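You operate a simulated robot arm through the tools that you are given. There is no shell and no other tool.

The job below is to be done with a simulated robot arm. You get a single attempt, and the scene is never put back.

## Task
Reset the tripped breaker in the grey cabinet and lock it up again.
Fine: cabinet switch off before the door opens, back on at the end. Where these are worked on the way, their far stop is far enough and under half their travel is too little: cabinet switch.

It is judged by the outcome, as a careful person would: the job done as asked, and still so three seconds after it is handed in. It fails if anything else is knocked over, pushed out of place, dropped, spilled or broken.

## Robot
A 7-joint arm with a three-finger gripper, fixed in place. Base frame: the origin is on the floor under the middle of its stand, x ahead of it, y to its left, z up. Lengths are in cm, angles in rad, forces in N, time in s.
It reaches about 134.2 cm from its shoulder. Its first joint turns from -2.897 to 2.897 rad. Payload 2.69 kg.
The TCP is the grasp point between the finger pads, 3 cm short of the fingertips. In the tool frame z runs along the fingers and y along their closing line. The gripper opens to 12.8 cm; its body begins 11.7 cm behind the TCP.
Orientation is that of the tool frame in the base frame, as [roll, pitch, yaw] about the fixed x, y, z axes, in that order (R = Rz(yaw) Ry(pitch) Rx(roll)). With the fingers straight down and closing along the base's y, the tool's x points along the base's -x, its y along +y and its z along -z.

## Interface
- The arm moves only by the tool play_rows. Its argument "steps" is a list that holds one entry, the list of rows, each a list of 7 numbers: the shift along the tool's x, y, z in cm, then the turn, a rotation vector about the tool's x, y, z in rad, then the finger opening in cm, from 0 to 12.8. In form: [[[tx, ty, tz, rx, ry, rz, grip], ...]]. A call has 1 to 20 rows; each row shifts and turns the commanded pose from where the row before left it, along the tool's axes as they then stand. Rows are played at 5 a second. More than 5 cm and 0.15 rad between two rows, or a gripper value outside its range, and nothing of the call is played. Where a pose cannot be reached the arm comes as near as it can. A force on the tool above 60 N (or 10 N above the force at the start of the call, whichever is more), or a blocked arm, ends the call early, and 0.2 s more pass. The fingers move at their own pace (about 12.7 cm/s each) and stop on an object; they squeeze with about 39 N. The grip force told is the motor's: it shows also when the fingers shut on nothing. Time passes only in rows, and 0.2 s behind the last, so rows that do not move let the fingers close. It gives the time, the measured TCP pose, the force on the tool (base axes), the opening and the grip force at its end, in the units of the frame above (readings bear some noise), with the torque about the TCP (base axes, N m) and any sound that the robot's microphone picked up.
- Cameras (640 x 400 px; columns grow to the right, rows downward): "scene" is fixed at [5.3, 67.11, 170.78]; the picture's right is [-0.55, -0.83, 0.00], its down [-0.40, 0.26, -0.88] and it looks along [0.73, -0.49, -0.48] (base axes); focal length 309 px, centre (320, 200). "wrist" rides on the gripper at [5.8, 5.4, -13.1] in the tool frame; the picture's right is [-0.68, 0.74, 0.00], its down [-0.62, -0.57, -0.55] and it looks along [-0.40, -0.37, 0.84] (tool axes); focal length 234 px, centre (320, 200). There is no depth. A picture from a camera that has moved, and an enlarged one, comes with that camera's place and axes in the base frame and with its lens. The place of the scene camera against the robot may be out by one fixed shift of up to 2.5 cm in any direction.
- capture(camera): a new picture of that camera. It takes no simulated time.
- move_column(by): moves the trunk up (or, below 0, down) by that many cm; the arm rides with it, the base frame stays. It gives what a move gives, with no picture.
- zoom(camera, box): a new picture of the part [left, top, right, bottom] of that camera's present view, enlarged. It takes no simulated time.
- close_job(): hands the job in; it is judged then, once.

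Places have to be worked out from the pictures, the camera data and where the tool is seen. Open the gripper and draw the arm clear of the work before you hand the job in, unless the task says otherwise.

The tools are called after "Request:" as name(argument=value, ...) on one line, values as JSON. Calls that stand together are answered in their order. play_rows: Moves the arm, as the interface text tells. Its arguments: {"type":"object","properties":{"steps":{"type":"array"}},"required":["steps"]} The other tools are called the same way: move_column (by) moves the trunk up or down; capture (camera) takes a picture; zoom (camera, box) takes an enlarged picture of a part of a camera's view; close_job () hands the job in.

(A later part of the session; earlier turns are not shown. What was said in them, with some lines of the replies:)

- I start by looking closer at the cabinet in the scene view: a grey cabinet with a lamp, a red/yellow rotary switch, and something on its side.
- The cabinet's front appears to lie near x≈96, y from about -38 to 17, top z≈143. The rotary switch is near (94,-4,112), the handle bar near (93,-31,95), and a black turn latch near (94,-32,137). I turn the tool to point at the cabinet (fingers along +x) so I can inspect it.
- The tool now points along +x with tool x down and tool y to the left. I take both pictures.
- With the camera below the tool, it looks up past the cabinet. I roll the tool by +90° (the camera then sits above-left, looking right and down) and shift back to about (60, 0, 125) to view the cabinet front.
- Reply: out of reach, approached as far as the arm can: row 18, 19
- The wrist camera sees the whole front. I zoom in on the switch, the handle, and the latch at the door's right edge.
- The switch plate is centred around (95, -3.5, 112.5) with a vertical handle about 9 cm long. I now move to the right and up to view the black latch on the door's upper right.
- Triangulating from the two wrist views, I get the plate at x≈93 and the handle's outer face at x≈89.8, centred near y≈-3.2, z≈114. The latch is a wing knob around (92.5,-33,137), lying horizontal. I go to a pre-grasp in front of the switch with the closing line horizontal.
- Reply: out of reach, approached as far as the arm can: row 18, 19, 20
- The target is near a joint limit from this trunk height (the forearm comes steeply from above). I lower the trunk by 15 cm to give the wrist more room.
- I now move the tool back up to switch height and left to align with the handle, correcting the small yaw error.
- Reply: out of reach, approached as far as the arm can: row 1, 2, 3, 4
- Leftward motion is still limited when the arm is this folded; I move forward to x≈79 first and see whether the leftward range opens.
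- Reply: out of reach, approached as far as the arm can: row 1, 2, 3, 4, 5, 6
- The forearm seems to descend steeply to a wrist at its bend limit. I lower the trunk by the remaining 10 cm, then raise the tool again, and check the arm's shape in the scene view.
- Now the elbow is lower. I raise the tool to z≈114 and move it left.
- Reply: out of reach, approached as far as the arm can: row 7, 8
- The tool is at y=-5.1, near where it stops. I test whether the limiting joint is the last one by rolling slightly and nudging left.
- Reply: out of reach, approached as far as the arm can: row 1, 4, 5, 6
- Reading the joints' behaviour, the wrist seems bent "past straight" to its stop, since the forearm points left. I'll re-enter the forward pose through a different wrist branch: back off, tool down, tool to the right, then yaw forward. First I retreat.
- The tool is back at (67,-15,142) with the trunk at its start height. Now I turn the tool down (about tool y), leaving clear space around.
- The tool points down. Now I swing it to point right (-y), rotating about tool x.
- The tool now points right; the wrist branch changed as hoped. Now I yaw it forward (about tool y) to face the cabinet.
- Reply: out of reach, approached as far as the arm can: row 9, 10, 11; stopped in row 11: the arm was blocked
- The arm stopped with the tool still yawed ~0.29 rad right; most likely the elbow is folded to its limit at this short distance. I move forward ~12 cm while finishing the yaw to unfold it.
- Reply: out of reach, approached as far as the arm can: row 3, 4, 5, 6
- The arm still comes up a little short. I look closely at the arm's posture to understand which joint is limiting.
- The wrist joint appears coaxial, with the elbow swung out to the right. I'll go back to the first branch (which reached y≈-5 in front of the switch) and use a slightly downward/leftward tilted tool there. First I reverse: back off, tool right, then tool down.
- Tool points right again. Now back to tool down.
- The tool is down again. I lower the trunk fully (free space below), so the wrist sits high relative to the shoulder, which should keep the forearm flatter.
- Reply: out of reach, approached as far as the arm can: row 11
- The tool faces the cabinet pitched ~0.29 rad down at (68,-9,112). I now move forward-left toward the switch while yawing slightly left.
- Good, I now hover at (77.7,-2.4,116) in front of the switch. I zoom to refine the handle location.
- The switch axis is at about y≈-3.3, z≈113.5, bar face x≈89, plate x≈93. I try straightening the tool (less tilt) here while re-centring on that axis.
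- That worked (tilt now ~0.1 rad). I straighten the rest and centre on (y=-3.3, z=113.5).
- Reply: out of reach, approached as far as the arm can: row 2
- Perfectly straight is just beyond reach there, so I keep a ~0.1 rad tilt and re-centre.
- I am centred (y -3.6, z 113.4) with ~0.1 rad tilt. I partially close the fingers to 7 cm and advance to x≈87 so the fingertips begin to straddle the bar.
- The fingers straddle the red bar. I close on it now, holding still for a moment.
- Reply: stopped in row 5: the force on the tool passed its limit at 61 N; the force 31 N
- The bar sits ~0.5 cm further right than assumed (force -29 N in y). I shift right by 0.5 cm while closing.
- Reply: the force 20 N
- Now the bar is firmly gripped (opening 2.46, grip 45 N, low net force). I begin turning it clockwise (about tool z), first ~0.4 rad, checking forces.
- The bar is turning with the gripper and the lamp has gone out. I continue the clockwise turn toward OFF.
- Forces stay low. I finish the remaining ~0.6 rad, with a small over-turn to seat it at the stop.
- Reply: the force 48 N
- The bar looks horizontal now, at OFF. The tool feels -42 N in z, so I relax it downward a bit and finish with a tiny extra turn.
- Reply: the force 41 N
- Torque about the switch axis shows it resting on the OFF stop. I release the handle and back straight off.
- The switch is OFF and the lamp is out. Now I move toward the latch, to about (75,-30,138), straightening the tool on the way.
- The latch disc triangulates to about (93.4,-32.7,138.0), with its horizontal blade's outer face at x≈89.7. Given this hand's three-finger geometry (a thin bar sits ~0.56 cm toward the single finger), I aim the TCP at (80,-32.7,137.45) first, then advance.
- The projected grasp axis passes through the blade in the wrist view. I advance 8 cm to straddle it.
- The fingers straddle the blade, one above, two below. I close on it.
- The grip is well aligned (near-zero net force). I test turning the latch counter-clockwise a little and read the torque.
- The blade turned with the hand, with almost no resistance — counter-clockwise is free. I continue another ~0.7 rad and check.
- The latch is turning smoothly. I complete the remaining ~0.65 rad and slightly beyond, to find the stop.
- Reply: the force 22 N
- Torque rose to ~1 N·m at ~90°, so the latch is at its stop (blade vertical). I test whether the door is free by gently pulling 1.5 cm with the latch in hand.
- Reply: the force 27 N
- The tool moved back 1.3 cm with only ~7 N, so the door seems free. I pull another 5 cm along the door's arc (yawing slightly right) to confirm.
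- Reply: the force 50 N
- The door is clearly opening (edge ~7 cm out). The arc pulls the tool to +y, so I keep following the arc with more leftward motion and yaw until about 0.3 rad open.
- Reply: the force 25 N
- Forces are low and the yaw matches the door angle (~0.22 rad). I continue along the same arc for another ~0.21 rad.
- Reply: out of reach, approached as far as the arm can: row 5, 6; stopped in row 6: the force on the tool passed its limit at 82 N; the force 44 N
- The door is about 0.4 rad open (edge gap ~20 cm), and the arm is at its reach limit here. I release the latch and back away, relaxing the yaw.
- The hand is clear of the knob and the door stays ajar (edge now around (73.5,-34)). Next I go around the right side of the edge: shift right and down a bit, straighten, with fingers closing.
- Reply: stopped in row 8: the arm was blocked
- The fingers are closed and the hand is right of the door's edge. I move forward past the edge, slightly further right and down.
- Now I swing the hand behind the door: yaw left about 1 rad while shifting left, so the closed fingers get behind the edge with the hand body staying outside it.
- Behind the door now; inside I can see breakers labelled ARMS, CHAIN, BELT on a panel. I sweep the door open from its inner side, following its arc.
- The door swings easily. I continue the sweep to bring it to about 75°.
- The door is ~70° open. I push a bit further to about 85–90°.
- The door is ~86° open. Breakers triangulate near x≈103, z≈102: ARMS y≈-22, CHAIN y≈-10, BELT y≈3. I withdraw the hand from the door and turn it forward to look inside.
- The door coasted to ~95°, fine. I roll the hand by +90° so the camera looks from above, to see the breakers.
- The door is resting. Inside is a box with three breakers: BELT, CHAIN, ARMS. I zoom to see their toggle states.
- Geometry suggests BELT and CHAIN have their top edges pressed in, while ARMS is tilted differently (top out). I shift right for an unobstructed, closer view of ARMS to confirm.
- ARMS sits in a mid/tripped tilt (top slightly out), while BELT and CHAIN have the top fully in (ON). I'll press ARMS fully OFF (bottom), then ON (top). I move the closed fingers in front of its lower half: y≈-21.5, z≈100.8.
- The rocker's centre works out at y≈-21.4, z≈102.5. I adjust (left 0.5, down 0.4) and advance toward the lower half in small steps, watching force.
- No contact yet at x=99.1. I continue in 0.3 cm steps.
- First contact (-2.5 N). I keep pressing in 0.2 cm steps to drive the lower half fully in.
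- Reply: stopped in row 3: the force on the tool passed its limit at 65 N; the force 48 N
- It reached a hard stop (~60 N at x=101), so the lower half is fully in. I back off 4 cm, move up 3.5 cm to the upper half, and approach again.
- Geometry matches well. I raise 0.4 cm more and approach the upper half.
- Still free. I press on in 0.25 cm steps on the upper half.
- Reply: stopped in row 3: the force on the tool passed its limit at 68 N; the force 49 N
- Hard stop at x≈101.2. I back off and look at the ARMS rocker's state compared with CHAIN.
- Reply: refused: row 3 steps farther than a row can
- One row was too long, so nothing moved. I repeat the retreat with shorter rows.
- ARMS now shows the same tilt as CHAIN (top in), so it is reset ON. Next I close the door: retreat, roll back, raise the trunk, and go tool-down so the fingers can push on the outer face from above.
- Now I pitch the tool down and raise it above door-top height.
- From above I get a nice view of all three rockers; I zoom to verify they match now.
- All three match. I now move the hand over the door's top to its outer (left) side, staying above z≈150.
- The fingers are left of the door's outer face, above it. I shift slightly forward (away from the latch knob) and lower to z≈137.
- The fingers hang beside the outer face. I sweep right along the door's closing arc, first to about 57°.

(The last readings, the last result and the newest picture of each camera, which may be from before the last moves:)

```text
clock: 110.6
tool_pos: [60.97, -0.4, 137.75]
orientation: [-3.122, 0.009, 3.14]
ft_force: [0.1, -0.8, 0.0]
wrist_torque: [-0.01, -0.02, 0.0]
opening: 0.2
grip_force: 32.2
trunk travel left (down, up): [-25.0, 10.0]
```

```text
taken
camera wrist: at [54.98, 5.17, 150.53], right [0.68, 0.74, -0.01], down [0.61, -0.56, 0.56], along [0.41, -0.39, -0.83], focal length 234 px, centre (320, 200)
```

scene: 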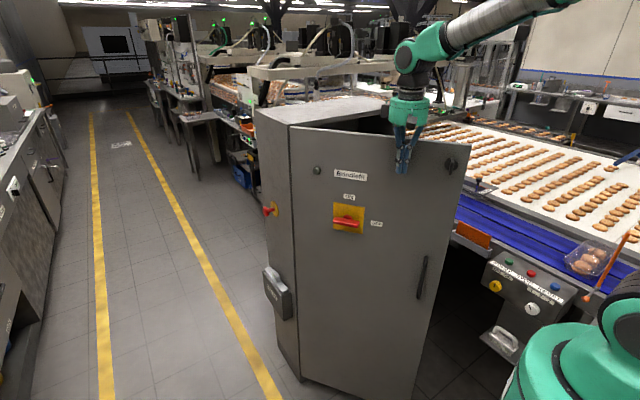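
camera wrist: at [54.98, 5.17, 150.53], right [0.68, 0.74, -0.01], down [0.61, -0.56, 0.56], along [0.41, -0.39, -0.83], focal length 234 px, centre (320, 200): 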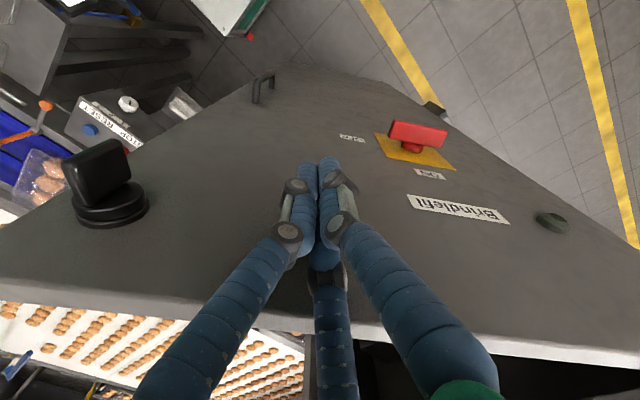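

The door follows. I continue along the arc to about 23°.

Request:
play_rows(steps=[[[-1.03, -1.6, 0, 0, 0, 0, 0], [-1.03, -1.6, 0, 0, 0, 0, 0], [-1.03, -1.6, 0, 0, 0, 0, 0], [-1.03, -1.6, 0, 0, 0, 0, 0], [-1.35, -1.38, 0, 0, 0, 0, 0], [-1.35, -1.38, 0, 0, 0, 0, 0], [-1.35, -1.38, 0, 0, 0, 0, 0], [-1.35, -1.38, 0, 0, 0, 0, 0], [-1.58, -1.08, 0, 0, 0, 0, 0], [-1.58, -1.08, 0, 0, 0, 0, 0], [-1.58, -1.08, 0, 0, 0, 0, 0], [-1.58, -1.08, 0, 0, 0, 0, 0]]])

Request:
capture(camera="scene")

Request:
capture(camera="wrist")

```text
clock: 113.2
tool_pos: [76.83, -16.83, 138.09]
orientation: [-3.122, 0.01, -3.141]
ft_force: [1.1, 0.0, -0.3]
wrist_torque: [0.06, 0.01, 0.01]
opening: 0.19
grip_force: 31.8
trunk travel left (down, up): [-25.0, 10.0]
```

```text
taken
```

scene: 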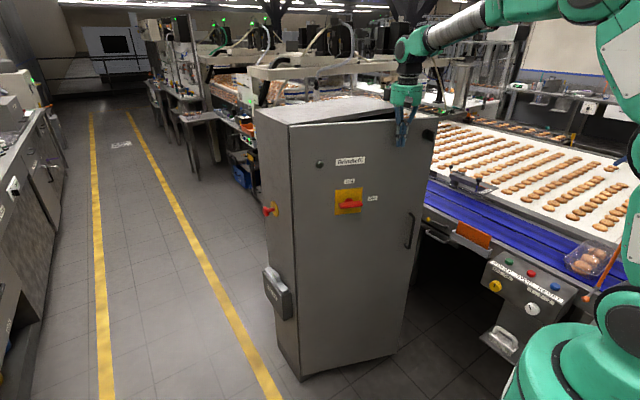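

```text
taken
camera wrist: at [70.93, -11.19, 151.01], right [0.68, 0.74, -0.01], down [0.61, -0.56, 0.56], along [0.41, -0.39, -0.83], focal length 234 px, centre (320, 200)
```

wrist: 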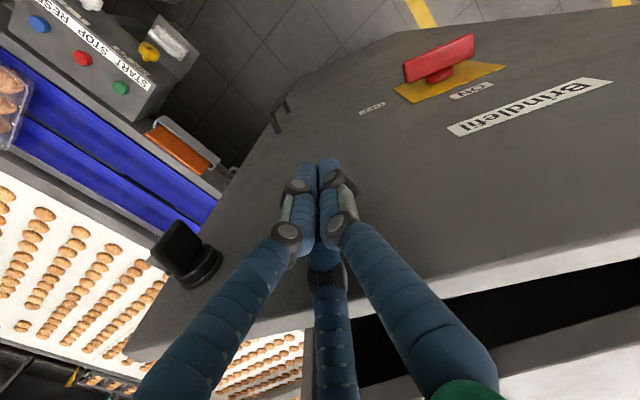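

I continue more slowly toward closed.

Request:
play_rows(steps=[[[-1.18, -0.45, 0, 0, 0, 0, 0], [-1.18, -0.45, 0, 0, 0, 0, 0], [-1.18, -0.45, 0, 0, 0, 0, 0], [-1.18, -0.45, 0, 0, 0, 0, 0], [-1.18, -0.45, 0, 0, 0, 0, 0], [-1.18, -0.45, 0, 0, 0, 0, 0], [-0.8, -0.15, 0, 0, 0, 0, 0], [-0.8, -0.15, 0, 0, 0, 0, 0], [-0.8, -0.15, 0, 0, 0, 0, 0]]])

Request:
capture(camera="scene")

Request:
capture(camera="wrist")

```text
clock: 115.2
tool_pos: [86.28, -19.87, 138.29]
orientation: [-3.123, 0.01, 3.139]
ft_force: [1.6, -0.6, 2.2]
wrist_torque: [-0.01, 0.0, 0.0]
opening: 0.22
grip_force: 31.1
trunk travel left (down, up): [-25.0, 10.0]
```

```text
taken
```

scene: 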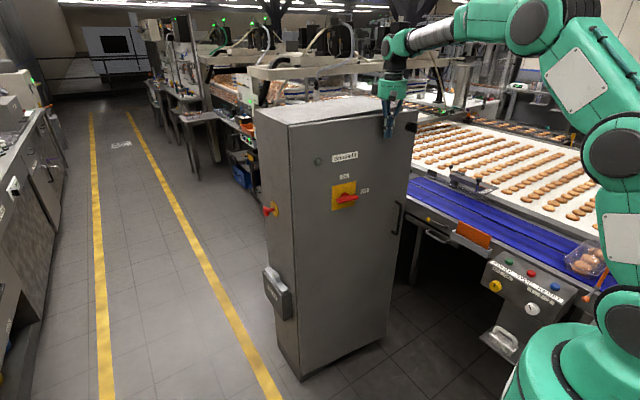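

```text
taken
camera wrist: at [80.3, -14.27, 151.2], right [0.68, 0.74, -0.01], down [0.61, -0.56, 0.57], along [0.41, -0.39, -0.82], focal length 234 px, centre (320, 200)
```

wrist: 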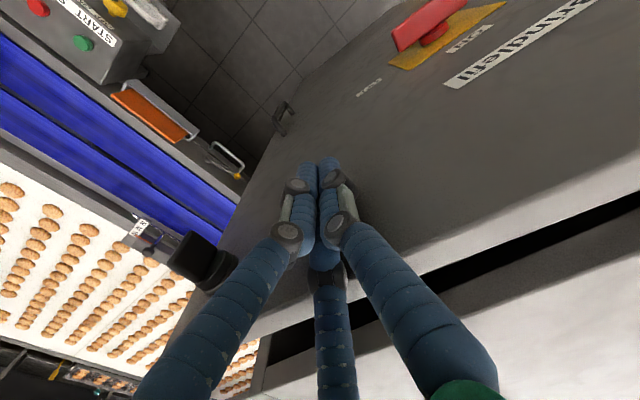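

The gap is a few cm now. I push on gently in 0.6 cm steps until I feel the door seat.

Request:
play_rows(steps=[[[-0.6, -0.05, 0, 0, 0, 0, 0], [-0.6, -0.05, 0, 0, 0, 0, 0], [-0.6, -0.05, 0, 0, 0, 0, 0], [-0.5, 0, 0, 0, 0, 0, 0], [-0.5, 0, 0, 0, 0, 0, 0]]])

Request:
capture(camera="wrist")

```text
clock: 116.4
tool_pos: [88.99, -20.1, 138.31]
orientation: [-3.121, 0.007, 3.139]
ft_force: [-0.6, 0.0, -0.3]
wrist_torque: [-0.02, 0.02, -0.01]
opening: 0.23
grip_force: 31.3
trunk travel left (down, up): [-25.0, 10.0]
```

```text
taken
camera wrist: at [83.07, -14.39, 151.15], right [0.68, 0.74, -0.01], down [0.61, -0.56, 0.56], along [0.41, -0.39, -0.83], focal length 234 px, centre (320, 200)
```

wrist: 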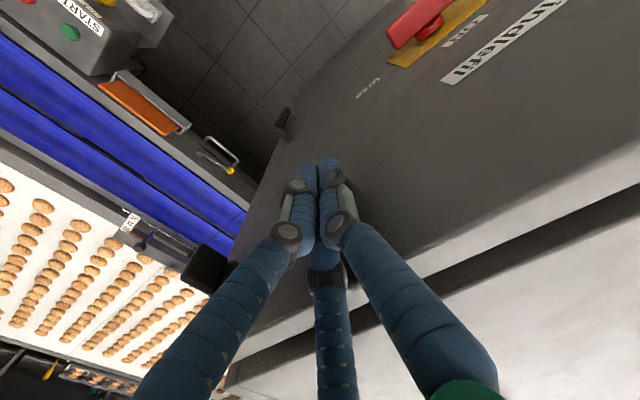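

Request:
play_rows(steps=[[[-0.5, 0, 0, 0, 0, 0, 0], [-0.4, 0, 0, 0, 0, 0, 0], [-0.4, 0, 0, 0, 0, 0, 0], [-0.4, 0, 0, 0, 0, 0, 0]]])

Request:
zoom(camera="scene", box=[240, 80, 440, 220])

```text
clock: 117.4
tool_pos: [90.69, -19.99, 138.4]
orientation: [-3.122, 0.008, 3.14]
ft_force: [0.6, 0.5, 0.7]
wrist_torque: [-0.01, 0.05, 0.0]
opening: 0.22
grip_force: 31.2
trunk travel left (down, up): [-25.0, 10.0]
```

```text
2.86 times, centred on (340, 150) of scene
camera zoom: at [5.3, 67.11, 170.78], right [-0.55, -0.83, 0.0], down [-0.4, 0.26, -0.88], along [0.73, -0.49, -0.48], focal length 882 px, centre (263, 343)
```

zoom: 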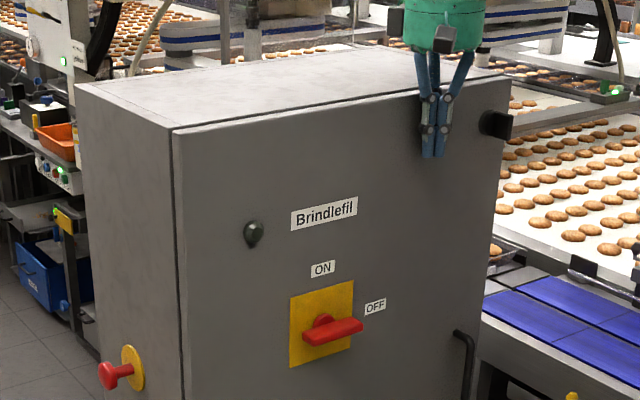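

The door appears almost shut. I keep pressing in 0.3 cm steps to feel the seat.

Request:
play_rows(steps=[[[-0.3, 0, 0, 0, 0, 0, 0], [-0.3, 0, 0, 0, 0, 0, 0], [-0.3, 0, 0, 0, 0, 0, 0], [-0.3, 0, 0, 0, 0, 0, 0]]])

Request:
zoom(camera="scene", box=[240, 80, 440, 220])

```text
clock: 118.2
tool_pos: [90.86, -19.97, 138.35]
orientation: [-3.124, -0.002, 3.139]
ft_force: [-39.7, 7.8, 7.4]
wrist_torque: [-0.44, -2.33, -0.14]
opening: 0.18
grip_force: 31.4
trunk travel left (down, up): [-25.0, 10.0]
stopped in row 4: the force on the tool passed its limit at 65 N (the readings are from after the stop); the commanded pose is now the measured one
```

```text
2.86 times, centred on (340, 150) of scene
camera zoom: at [5.3, 67.11, 170.78], right [-0.55, -0.83, 0.0], down [-0.4, 0.26, -0.88], along [0.73, -0.49, -0.48], focal length 882 px, centre (263, 343)
```

zoom: 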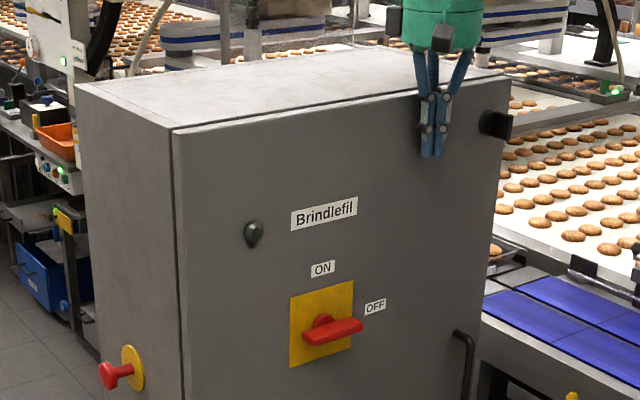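

The door is shut (firm stop at ~60 N). I back off gently, and check that it stays closed.

Request:
play_rows(steps=[[[0.5, 0, 0, 0, 0, 0, 0], [1.5, 0, 0, 0, 0, 0, 0], [4, -1.5, 0, 0, 0, 0, 0], [4, -1.5, 0, 0, 0, 0, 0], [4, -1.5, 0, 0, 0, 0, 0], [4, -1.5, 0, 0, 0, 0, 0]]])

Request:
zoom(camera="scene", box=[240, 80, 440, 220])

Request:
capture(camera="wrist")

```text
clock: 119.7
tool_pos: [73.32, -25.9, 138.02]
orientation: [-3.122, 0.003, 3.138]
ft_force: [-0.1, 0.3, 0.0]
wrist_torque: [0.03, -0.03, 0.01]
opening: 0.2
grip_force: 31.2
trunk travel left (down, up): [-25.0, 10.0]
```

```text
2.86 times, centred on (340, 150) of scene
camera zoom: at [5.3, 67.11, 170.78], right [-0.55, -0.83, 0.0], down [-0.4, 0.26, -0.88], along [0.73, -0.49, -0.48], focal length 882 px, centre (263, 343)
```

zoom: 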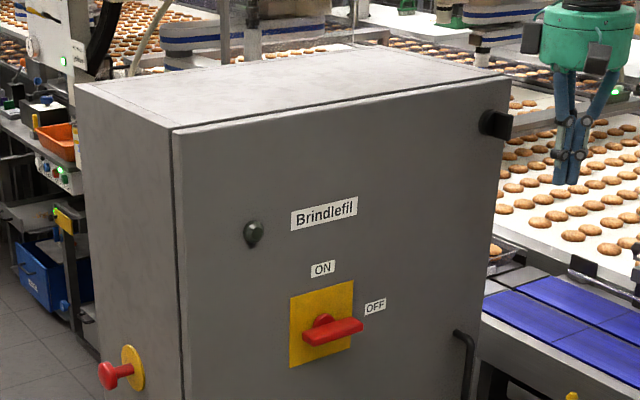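

```text
taken
camera wrist: at [67.5, -20.34, 151.07], right [0.68, 0.73, -0.01], down [0.61, -0.56, 0.56], along [0.4, -0.39, -0.83], focal length 234 px, centre (320, 200)
```

wrist: 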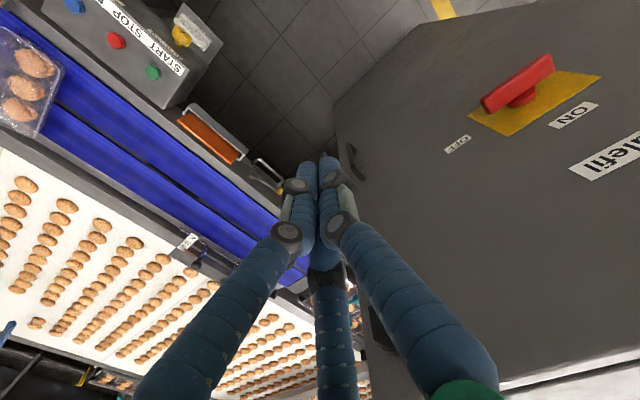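

The door stays shut. I lower the trunk to -25 (as it was for the latch before) and then pitch the tool forward.

Request:
move_column(by=-25)

Request:
play_rows(steps=[[[0, 0, 0, 0, -0.1428, 0, 3], [0, 0, 0, 0, -0.1428, 0, 5], [0, 0, 0, 0, -0.1428, 0, 7], [0, 0, 0, 0, -0.1428, 0, 7], [0, 0, 0, 0, -0.1428, 0, 7], [0, 0, 0, 0, -0.1428, 0, 7], [0, 0, 0, 0, -0.1428, 0, 7], [0, 0, 0, 0, -0.1428, 0, 7], [0, 0, 0, 0, -0.1428, 0, 7], [0, 0, 0, 0, -0.1428, 0, 7], [0, 0, 0, 0, -0.1428, 0, 7]]])

```text
clock: 122.2
tool_pos: [73.51, -25.96, 113.08]
orientation: [-3.125, -0.001, 3.14]
ft_force: [-1.4, -0.1, -1.0]
wrist_torque: [0.0, 0.0, -0.03]
opening: 0.22
grip_force: 31.5
trunk travel left (down, up): [0.0, 35.0]
```

```text
clock: 124.6
tool_pos: [73.43, -26.03, 113.12]
orientation: [-1.491, 1.553, -1.493]
ft_force: [-0.1, 0.2, -0.4]
wrist_torque: [0.02, 0.02, 0.0]
opening: 6.99
grip_force: 0.1
trunk travel left (down, up): [0.0, 35.0]
```

Tool is forward with fingers open to 7 cm. I move up to the latch pre-grasp at (80,-33.2,138.1).

Request:
play_rows(steps=[[[-4.17, -1.1, 1.1, 0, 0, 0, 7], [-4.17, -1.1, 1.1, 0, 0, 0, 7], [-4.17, -1.1, 1.1, 0, 0, 0, 7], [-4.17, -1.1, 1.1, 0, 0, 0, 7], [-4.17, -1.1, 1.1, 0, 0, 0, 7], [-4.17, -1.1, 1.1, 0, 0, 0, 7]]])

Request:
capture(camera="wrist")

Request:
zoom(camera="scene", box=[380, 90, 480, 155])

```text
clock: 126.0
tool_pos: [80.0, -32.06, 137.85]
orientation: [-1.661, 1.556, -1.662]
ft_force: [1.1, 0.7, 0.0]
wrist_torque: [0.01, -0.05, 0.0]
opening: 6.97
grip_force: 0.1
trunk travel left (down, up): [0.0, 35.0]
```

```text
taken
camera wrist: at [66.93, -26.76, 131.98], right [0.0, 0.75, 0.66], down [-0.55, -0.55, 0.63], along [0.84, -0.37, 0.41], focal length 234 px, centre (320, 200)
```

wrist: 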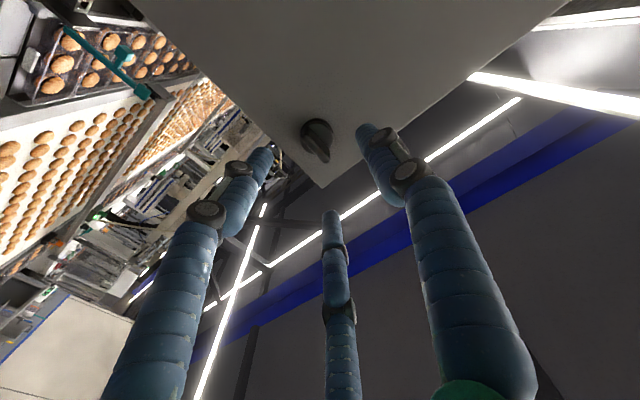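

```text
6.15 times, centred on (430, 122) of scene
camera zoom: at [5.3, 67.11, 170.78], right [-0.55, -0.83, 0.0], down [-0.4, 0.26, -0.88], along [0.73, -0.49, -0.48], focal length 1901 px, centre (-357, 677)
```

zoom: 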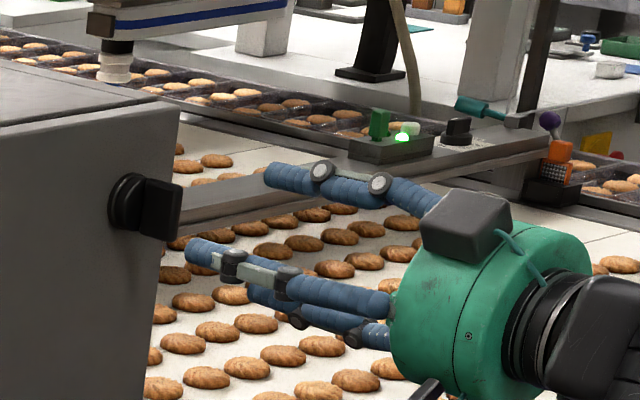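

The blade stands vertical. I shift right ~1.05 cm, up 0.25, and advance 8 cm to straddle it.

Request:
play_rows(steps=[[[-0.25, -1.05, 0.5, 0, 0, 0, 7], [0, 0, 2.5, 0, 0, 0, 7], [0, 0, 2.5, 0, 0, 0, 7], [0, 0, 2.5, 0, 0, 0, 7]]])

Request:
zoom(camera="wrist", box=[220, 60, 440, 220])

Request:
zoom(camera="scene", box=[380, 90, 480, 155])

```text
clock: 127.0
tool_pos: [88.26, -33.22, 138.35]
orientation: [-1.626, 1.554, -1.626]
ft_force: [-0.2, 0.0, -0.1]
wrist_torque: [0.01, 0.0, -0.02]
opening: 6.99
grip_force: 0.0
trunk travel left (down, up): [0.0, 35.0]
```

```text
2.50 times, centred on (330, 140) of wrist
camera zoom: at [75.15, -27.86, 132.45], right [0.0, 0.75, 0.66], down [-0.55, -0.55, 0.63], along [0.84, -0.37, 0.41], focal length 585 px, centre (295, 350)
```

zoom: 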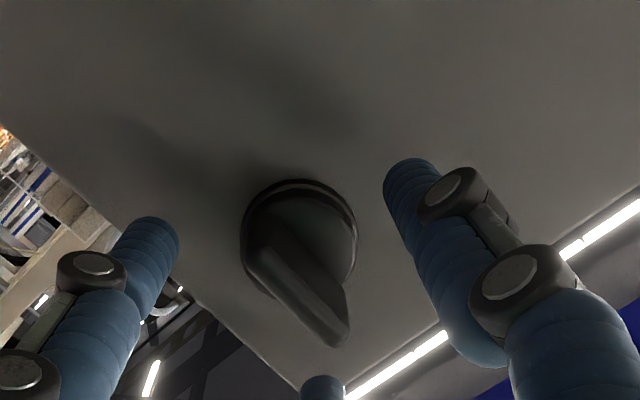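

```text
6.15 times, centred on (430, 122) of scene
camera zoom: at [5.3, 67.11, 170.78], right [-0.55, -0.83, 0.0], down [-0.4, 0.26, -0.88], along [0.73, -0.49, -0.48], focal length 1901 px, centre (-357, 677)
```

zoom: 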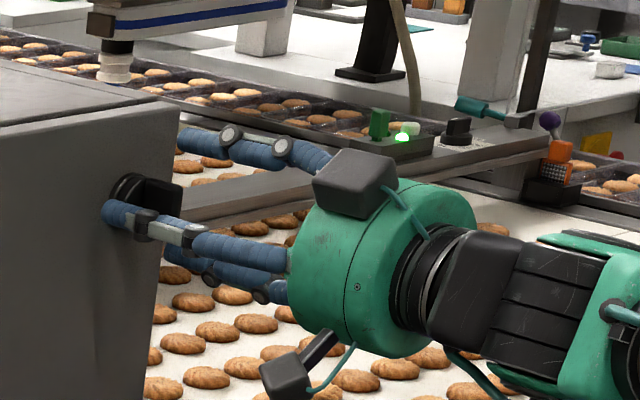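

The view is nearly the same as in the first latch grasp. I close on the blade.

Request:
play_rows(steps=[[[0, 0, 0, 0, 0, 0, 4.5], [0, 0, 0, 0, 0, 0, 3.0], [0, 0, 0, 0, 0, 0, 2.0], [0, 0, 0, 0, 0, 0, 0.8], [0, 0, 0, 0, 0, 0, 0.5]]])

Request:
zoom(camera="wrist", box=[220, 60, 440, 220])

```text
clock: 128.2
tool_pos: [88.32, -33.07, 138.53]
orientation: [-1.557, 1.552, -1.557]
ft_force: [0.2, 6.4, 1.8]
wrist_torque: [0.05, -0.21, 0.16]
opening: 1.61
grip_force: 42.1
trunk travel left (down, up): [0.0, 35.0]
```

```text
2.50 times, centred on (330, 140) of wrist
camera zoom: at [75.14, -27.79, 132.56], right [0.0, 0.75, 0.66], down [-0.55, -0.55, 0.63], along [0.84, -0.36, 0.41], focal length 585 px, centre (295, 350)
```

zoom: 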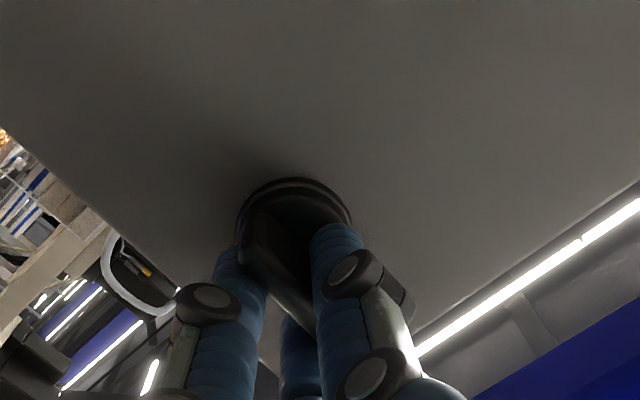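

Firm grip. I turn the latch clockwise back toward horizontal, pressing the door very slightly shut as I go.

Request:
play_rows(steps=[[[0.1, 0, 0.1, 0, 0, 0.14, 0.5], [0.1, 0, 0.05, 0, 0, 0.14, 0.5], [0.06, 0, 0, 0, 0, 0.14, 0.5], [0.06, 0, 0, 0, 0, 0.14, 0.5], [0.06, 0, 0, 0, 0, 0.14, 0.5], [0.06, 0, 0, 0, 0, 0.14, 0.5]]])

Request:
zoom(camera="wrist", box=[220, 60, 440, 220])

Request:
zoom(camera="scene", box=[380, 90, 480, 155])

```text
clock: 129.6
tool_pos: [88.2, -33.19, 137.94]
orientation: [1.568, 0.745, 1.566]
ft_force: [-0.1, -24.8, 13.0]
wrist_torque: [0.09, -0.54, -0.68]
opening: 1.62
grip_force: 41.7
trunk travel left (down, up): [0.0, 35.0]
```

```text
2.50 times, centred on (330, 140) of wrist
camera zoom: at [75.09, -25.32, 138.01], right [0.0, 0.0, 1.0], down [-0.55, -0.83, 0.0], along [0.83, -0.55, 0.0], focal length 585 px, centre (295, 350)
```

zoom: 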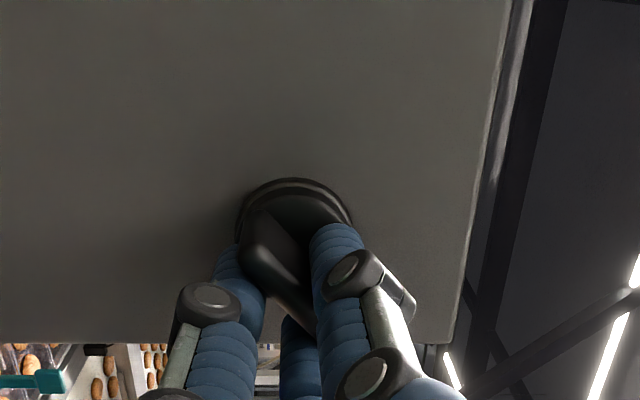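

```text
6.15 times, centred on (430, 122) of scene
camera zoom: at [5.3, 67.11, 170.78], right [-0.55, -0.83, 0.0], down [-0.4, 0.26, -0.88], along [0.73, -0.49, -0.48], focal length 1901 px, centre (-357, 677)
```

zoom: 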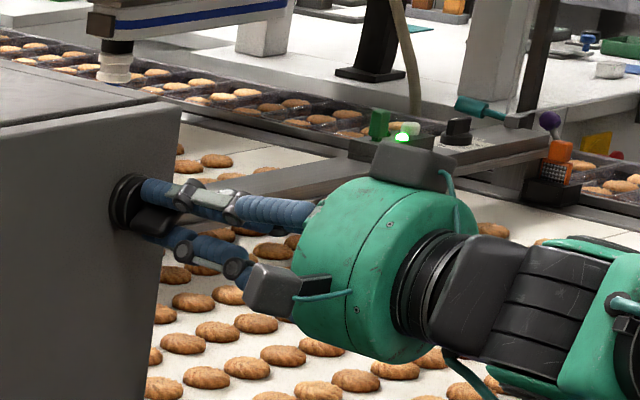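

About halfway; small lateral force. I correct slightly and complete the turn to horizontal.

Request:
play_rows(steps=[[[-0.05, -0.1, 0, 0, 0, 0.135, 0.5], [0.03, 0, 0, 0, 0, 0.135, 0.5], [0.06, 0, 0, 0, 0, 0.135, 0.5], [0.06, 0, 0, 0, 0, 0.135, 0.5], [0.06, 0, 0, 0, 0, 0.135, 0.5], [0.06, 0, 0, 0, 0, 0.1, 0.5]]])

Request:
zoom(camera="wrist", box=[220, 60, 440, 220])

Request:
zoom(camera="scene", box=[380, 90, 480, 155])

```text
clock: 131.0
tool_pos: [88.24, -33.15, 137.58]
orientation: [1.574, -0.032, 1.568]
ft_force: [-3.1, -27.8, -4.9]
wrist_torque: [-0.9, -0.42, -0.01]
opening: 1.6
grip_force: 41.8
trunk travel left (down, up): [0.0, 35.0]
```

```text
2.50 times, centred on (330, 140) of wrist
camera zoom: at [75.11, -27.45, 143.16], right [0.0, -0.7, 0.72], down [-0.55, -0.6, -0.58], along [0.83, -0.39, -0.39], focal length 585 px, centre (295, 350)
```

zoom: 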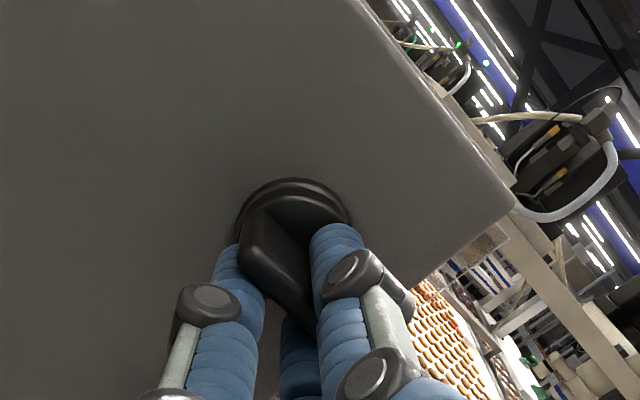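

```text
6.15 times, centred on (430, 122) of scene
camera zoom: at [5.3, 67.11, 170.78], right [-0.55, -0.83, 0.0], down [-0.4, 0.26, -0.88], along [0.73, -0.49, -0.48], focal length 1901 px, centre (-357, 677)
```

zoom: 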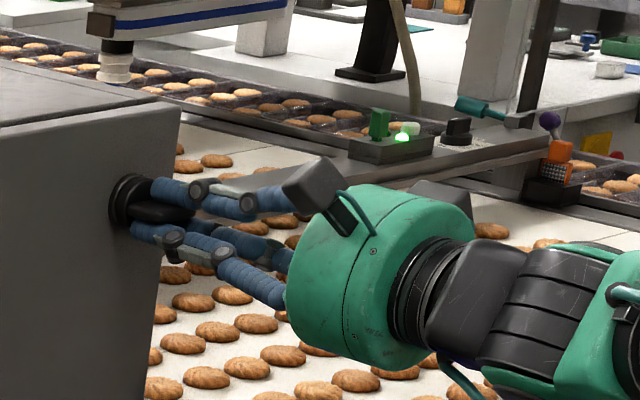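

Torque -0.9 N·m indicates the locked stop; the blade is horizontal. I test the lock with a small gentle pull.

Request:
play_rows(steps=[[[0, 0, -0.3, 0, 0, -0.02, 0.5], [0, 0, -0.3, 0, 0, 0, 0.5]]])

Request:
zoom(camera="scene", box=[240, 80, 440, 220])

```text
clock: 131.6
tool_pos: [87.85, -33.21, 137.5]
orientation: [1.575, -0.009, 1.569]
ft_force: [27.2, -27.2, -6.8]
wrist_torque: [-0.11, -0.03, -1.28]
opening: 1.64
grip_force: 41.8
trunk travel left (down, up): [0.0, 35.0]
```

```text
2.86 times, centred on (340, 150) of scene
camera zoom: at [5.3, 67.11, 170.78], right [-0.55, -0.83, 0.0], down [-0.4, 0.26, -0.88], along [0.73, -0.49, -0.48], focal length 882 px, centre (263, 343)
```

zoom: 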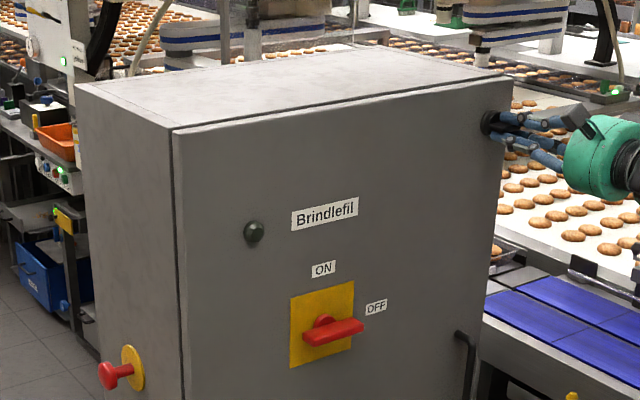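

Resistance of ~27 N for 0.4 cm shows it's locked. I relax the pull, seat the latch at its stop again, then release and back off.

Request:
play_rows(steps=[[[-0.15, 0, 0.35, 0, 0, 0.04, 0.5], [0, 0, 0, 0, 0, 0.01, 0.5], [0, 0, 0, 0, 0, -0.02, 2.5], [0, 0, 0, 0, 0, 0, 5], [0, 0, 0, 0, 0, 0, 7], [0, 0, -2.5, 0, 0, 0, 7], [0, 0, -3.5, 0, 0, 0, 7], [0, 0, -4, 0, 0, 0, 7]]])

Request:
zoom(camera="scene", box=[380, 90, 480, 155])

Request:
capture(camera="wrist")

```text
clock: 133.4
tool_pos: [77.82, -32.98, 137.94]
orientation: [1.571, -0.035, 1.57]
ft_force: [1.0, 0.4, -0.3]
wrist_torque: [-0.03, -0.02, 0.0]
opening: 7.01
grip_force: 0.1
trunk travel left (down, up): [0.0, 35.0]
```

```text
6.15 times, centred on (430, 122) of scene
camera zoom: at [5.3, 67.11, 170.78], right [-0.55, -0.83, 0.0], down [-0.4, 0.26, -0.88], along [0.73, -0.49, -0.48], focal length 1901 px, centre (-357, 677)
```

zoom: 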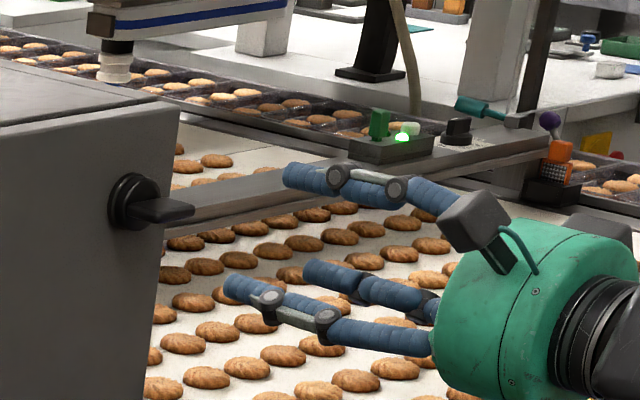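

```text
taken
camera wrist: at [64.79, -27.34, 143.48], right [0.0, -0.7, 0.71], down [-0.55, -0.59, -0.59], along [0.84, -0.39, -0.39], focal length 234 px, centre (320, 200)
```

wrist: 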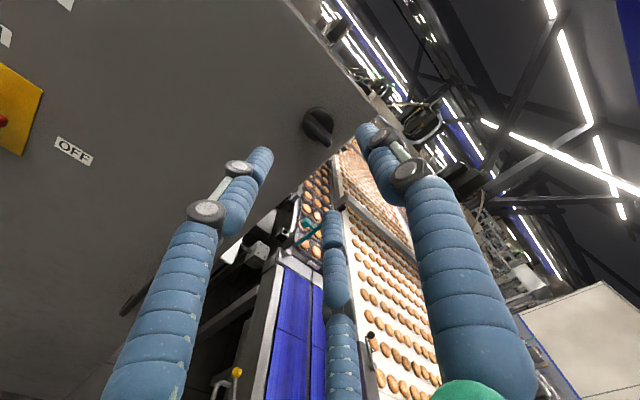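

The latch is locked horizontal as at the start. Now I return to the main switch: back to the pre-grasp near (78,-4.7,113.8) with the same slight tilt as before.

Request:
play_rows(steps=[[[2.83, -2.41, 0.28, 0.0084, 0.01, -0.005, 7], [2.83, -2.41, 0.28, 0.0084, 0.01, -0.005, 7], [2.83, -2.41, 0.28, 0.0084, 0.01, -0.005, 7], [2.83, -2.41, 0.28, 0.0084, 0.01, -0.005, 7], [2.83, -2.41, 0.28, 0.0084, 0.01, -0.005, 7], [2.83, -2.41, 0.28, 0.0084, 0.01, -0.005, 7], [2.83, -2.41, 0.28, 0.0084, 0.01, -0.005, 7], [2.83, -2.41, 0.28, 0.0084, 0.01, -0.005, 7], [2.83, -2.41, 0.28, 0.0084, 0.01, -0.005, 7], [2.83, -2.41, 0.28, 0.0084, 0.01, -0.005, 7]]])

Request:
capture(camera="wrist")

Request:
zoom(camera="scene", box=[310, 150, 430, 240])

```text
clock: 135.6
tool_pos: [78.65, -4.36, 114.22]
orientation: [1.653, 0.01, 1.67]
ft_force: [-0.4, -0.3, 0.5]
wrist_torque: [0.01, -0.01, 0.01]
opening: 6.98
grip_force: 0.1
trunk travel left (down, up): [0.0, 35.0]
```

```text
taken
camera wrist: at [65.47, 0.21, 120.56], right [0.13, -0.66, 0.74], down [-0.53, -0.68, -0.51], along [0.84, -0.33, -0.43], focal length 234 px, centre (320, 200)
```

wrist: 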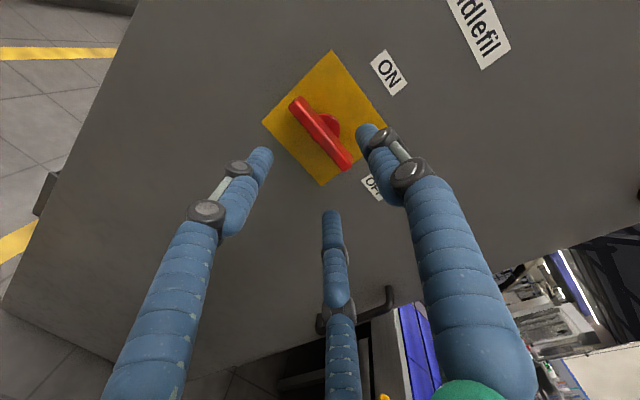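

```text
4.44 times, centred on (370, 195) of scene
camera zoom: at [5.3, 67.11, 170.78], right [-0.55, -0.83, 0.0], down [-0.4, 0.26, -0.88], along [0.73, -0.49, -0.48], focal length 1373 px, centre (98, 222)
```

zoom: 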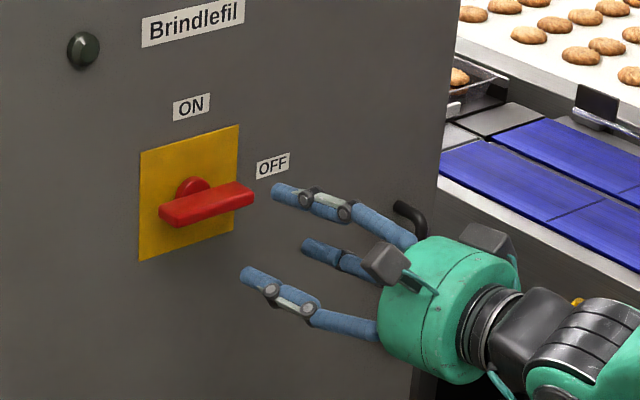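

Aligned as before. I advance to straddle the horizontal bar at (87.1,-3.85,113.0).

Request:
play_rows(steps=[[[-0.16, -0.27, 2.0, 0, 0, 0, 7], [-0.16, -0.26, 2.1, 0, 0, 0, 7], [0, 0, 2.2, 0, 0, 0, 7], [0, 0, 2.2, 0, 0, 0, 7]]])

Request:
capture(camera="wrist")

Request:
zoom(camera="scene", box=[310, 150, 430, 240])

```text
clock: 136.6
tool_pos: [86.96, -3.82, 112.75]
orientation: [1.652, 0.011, 1.67]
ft_force: [-0.7, 0.4, 0.9]
wrist_torque: [-0.02, 0.01, -0.02]
opening: 7.02
grip_force: 0.0
trunk travel left (down, up): [0.0, 35.0]
```

```text
taken
camera wrist: at [73.84, 0.76, 119.16], right [0.13, -0.66, 0.74], down [-0.53, -0.68, -0.51], along [0.84, -0.33, -0.43], focal length 234 px, centre (320, 200)
```

wrist: 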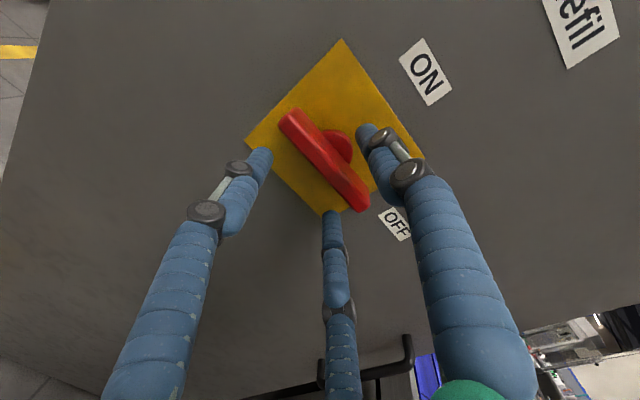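

```text
4.44 times, centred on (370, 195) of scene
camera zoom: at [5.3, 67.11, 170.78], right [-0.55, -0.83, 0.0], down [-0.4, 0.26, -0.88], along [0.73, -0.49, -0.48], focal length 1373 px, centre (98, 222)
```

zoom: 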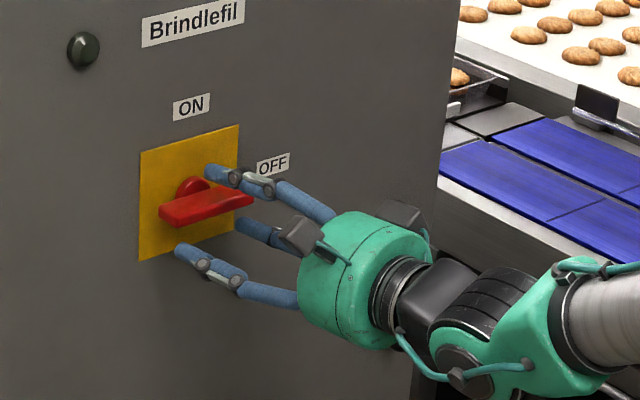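

The fingers are around the bar, one above and two below. I close gradually.

Request:
play_rows(steps=[[[0, 0.15, 0, 0, 0, 0, 4.5], [0, 0, 0, 0, 0, 0, 3.2], [0, 0, 0, 0, 0, 0, 2.5], [0, 0, 0, 0, 0, 0, 1.5], [0, 0, 0, 0, 0, 0, 0.5]]])

Request:
zoom(camera="scene", box=[310, 150, 430, 240])

```text
clock: 137.8
tool_pos: [87.01, -4.0, 113.15]
orientation: [1.65, 0.01, 1.672]
ft_force: [5.0, 1.6, 11.7]
wrist_torque: [0.09, -0.89, -0.59]
opening: 2.42
grip_force: 44.5
trunk travel left (down, up): [0.0, 35.0]
```

```text
4.44 times, centred on (370, 195) of scene
camera zoom: at [5.3, 67.11, 170.78], right [-0.55, -0.83, 0.0], down [-0.4, 0.26, -0.88], along [0.73, -0.49, -0.48], focal length 1373 px, centre (98, 222)
```

zoom: 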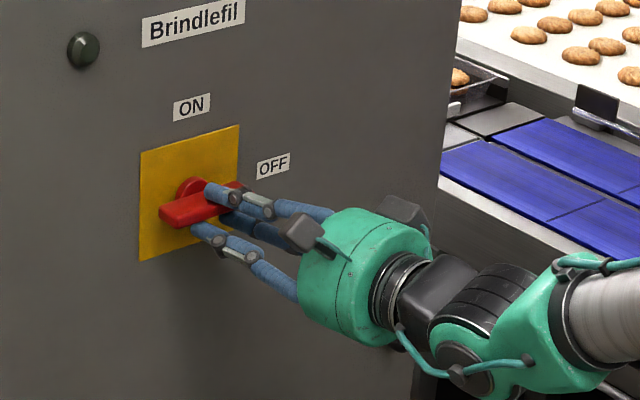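

Good grip (2.42 cm, low net force). I turn it counter-clockwise toward ON, first ~0.7 rad.

Request:
play_rows(steps=[[[-0.07, 0, 0, 0, 0, -0.14, 0.5], [-0.07, 0, 0, 0, 0, -0.14, 0.5], [-0.07, 0, 0, 0, 0, -0.14, 0.5], [-0.07, 0, 0, 0, 0, -0.14, 0.5], [-0.07, 0, 0, 0, 0, -0.14, 0.5]]])

Request:
zoom(camera="scene", box=[310, 150, 430, 240])

```text
clock: 139.0
tool_pos: [87.13, -4.14, 113.44]
orientation: [1.677, 0.709, 1.738]
ft_force: [5.4, 4.1, 24.5]
wrist_torque: [0.18, -0.72, -0.28]
opening: 2.31
grip_force: 44.9
trunk travel left (down, up): [0.0, 35.0]
```

```text
4.44 times, centred on (370, 195) of scene
camera zoom: at [5.3, 67.11, 170.78], right [-0.55, -0.83, 0.0], down [-0.4, 0.26, -0.88], along [0.73, -0.49, -0.48], focal length 1373 px, centre (98, 222)
```

zoom: 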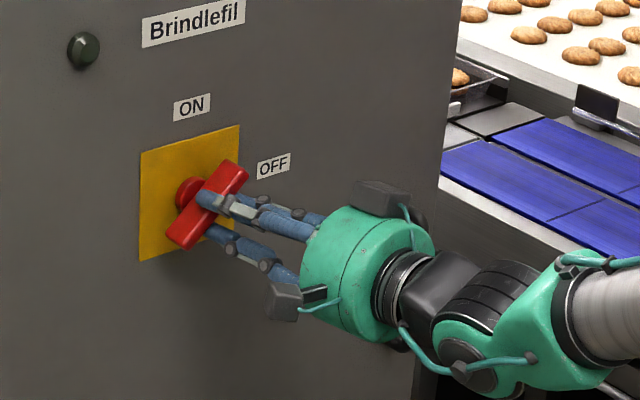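

The bar follows nicely. I continue the remaining ~0.87 rad up to vertical.

Request:
play_rows(steps=[[[-0.12, 0, 0, 0, 0, -0.14, 0.5], [-0.12, 0, 0, 0, 0, -0.14, 0.5], [-0.07, 0, 0, 0, 0, -0.14, 0.5], [-0.07, 0, 0, 0, 0, -0.14, 0.5], [-0.07, 0, 0, 0, 0, -0.14, 0.5], [-0.07, 0, 0, 0, 0, -0.14, 0.5]]])

Request:
zoom(camera="scene", box=[310, 150, 430, 240])

```text
clock: 140.4
tool_pos: [87.14, -4.22, 113.68]
orientation: [2.937, 1.489, 3.037]
ft_force: [8.9, 26.0, 29.9]
wrist_torque: [0.26, -0.04, -0.23]
opening: 2.45
grip_force: 45.0
trunk travel left (down, up): [0.0, 35.0]
```

```text
4.44 times, centred on (370, 195) of scene
camera zoom: at [5.3, 67.11, 170.78], right [-0.55, -0.83, 0.0], down [-0.4, 0.26, -0.88], along [0.73, -0.49, -0.48], focal length 1373 px, centre (98, 222)
```

zoom: 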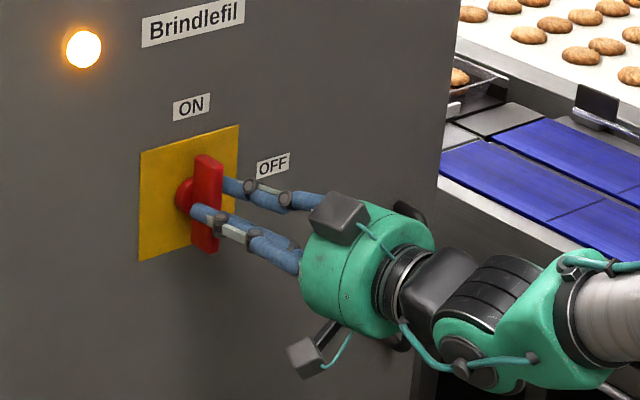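

The lamp is lit and the bar is vertical. I nudge it slightly further to feel the ON stop.

Request:
play_rows(steps=[[[-0.1, 0.1, 0, 0, 0, -0.05, 0.5], [-0.1, 0.1, 0, 0, 0, -0.03, 0.5]]])

```text
clock: 141.0
tool_pos: [87.15, -4.37, 113.63]
orientation: [-2.53, 1.468, -2.432]
ft_force: [7.2, 11.4, 21.2]
wrist_torque: [1.35, 0.34, -0.72]
opening: 2.55
grip_force: 44.8
trunk travel left (down, up): [0.0, 35.0]
```

Torque of 1.35 N·m: it rests on the ON stop. I relax the turn, open, and back off.

Request:
play_rows(steps=[[[0, 0, 0, 0, 0, 0.05, 2.6], [0, 0, 0, 0, 0, 0, 4.5], [0, 0, 0, 0, 0, 0, 7], [0, 0, 0, 0, 0, 0, 7], [0, 0, -2, 0, 0, 0, 7], [0, 0, -3, 0, 0, 0, 7], [0, 0, -4, 0, 0, 0, 8]]])

Request:
zoom(camera="scene", box=[240, 80, 440, 220])

Request:
capture(camera="wrist")

```text
clock: 142.6
tool_pos: [78.3, -5.09, 114.54]
orientation: [-3.036, 1.487, -2.935]
ft_force: [1.2, -1.3, -1.0]
wrist_torque: [-0.01, -0.06, 0.0]
opening: 7.99
grip_force: 0.1
trunk travel left (down, up): [0.0, 35.0]
```

```text
2.86 times, centred on (340, 150) of scene
camera zoom: at [5.3, 67.11, 170.78], right [-0.55, -0.83, 0.0], down [-0.4, 0.26, -0.88], along [0.73, -0.49, -0.48], focal length 882 px, centre (263, 343)
```

zoom: 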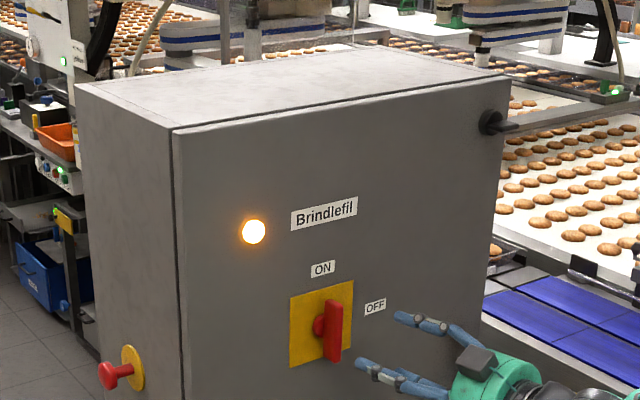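

```text
taken
camera wrist: at [64.28, -1.19, 109.73], right [-0.02, 0.74, 0.67], down [-0.44, -0.61, 0.66], along [0.9, -0.28, 0.34], focal length 234 px, centre (320, 200)
```

wrist: 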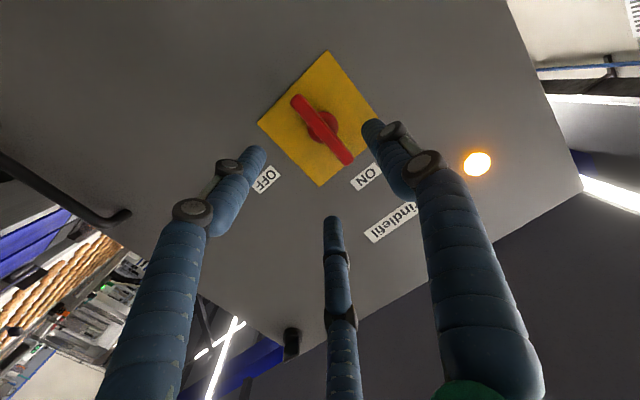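

Switch is ON, the lamp is lit, the latch is horizontal and the door is flush. I draw the arm clear of the cabinet and open the gripper.

Request:
play_rows(steps=[[[0, -2.5, -1.5, 0, 0, 0, 10], [0, -3, -2, 0, 0, 0, 12.8], [0, -3, -2, 0, 0, 0, 12.8], [0, -3, -2, 0, 0, 0, 12.8], [0, -3, -2, 0, 0, 0, 12.8], [0, -2, -1, 0, 0, 0, 12.8]]])

Request:
capture(camera="scene")

Request:
zoom(camera="scene", box=[370, 90, 450, 150])

```text
clock: 144.0
tool_pos: [69.47, -22.52, 115.41]
orientation: [-3.033, 1.488, -2.935]
ft_force: [-0.6, -0.1, -0.2]
wrist_torque: [0.01, -0.01, -0.01]
opening: 12.81
grip_force: 0.0
trunk travel left (down, up): [0.0, 35.0]
```

```text
taken
```

scene: 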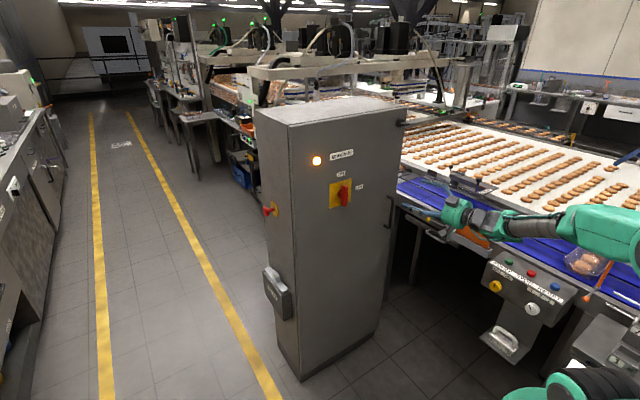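

```text
6.67 times, centred on (410, 120) of scene
camera zoom: at [5.3, 67.11, 170.78], right [-0.55, -0.83, 0.0], down [-0.4, 0.26, -0.88], along [0.73, -0.49, -0.48], focal length 2059 px, centre (-280, 733)
```

zoom: 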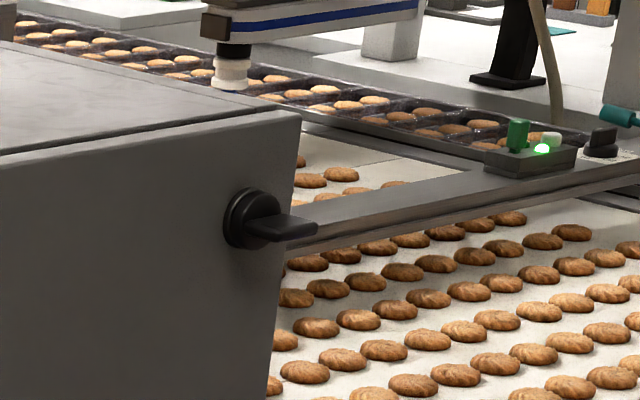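

Everything matches the starting picture: the door is flush, the latch is horizontal and locked, the switch is ON with its lamp lit, and nothing else has been disturbed. The arm is clear with the gripper open, so I hand the job in.

Request:
close_job()

```text
The job is handed in.
```

I reset the tripped breaker and locked the cabinet up again. The job is handed in, and I haven't had a verdict on it.

- **Cabinet switch off:** I turned it clockwise to its OFF stop before touching the door, and the lamp went out.
- **Door opened:** I turned the black latch 90° counter-clockwise and swung the door open.
- **Breaker reset:** There are three breakers inside: BELT, CHAIN and ARMS. ARMS was the odd one out, sitting tilted with its top slightly out. I took it to be the tripped one from its tilt, as there was no other indicator. I pressed it fully off and then on, and it now sits the same way as the other two.
- **Locked up:** I pushed the door shut to its stop and turned the latch back to horizontal. A gentle pull met firm resistance, so it is locked.
- **Cabinet switch on:** I turned it back to its ON stop and the lamp lit again.

The last picture shows the cabinet and everything around it as they were at the start. The arm is clear of the work with the gripper open.
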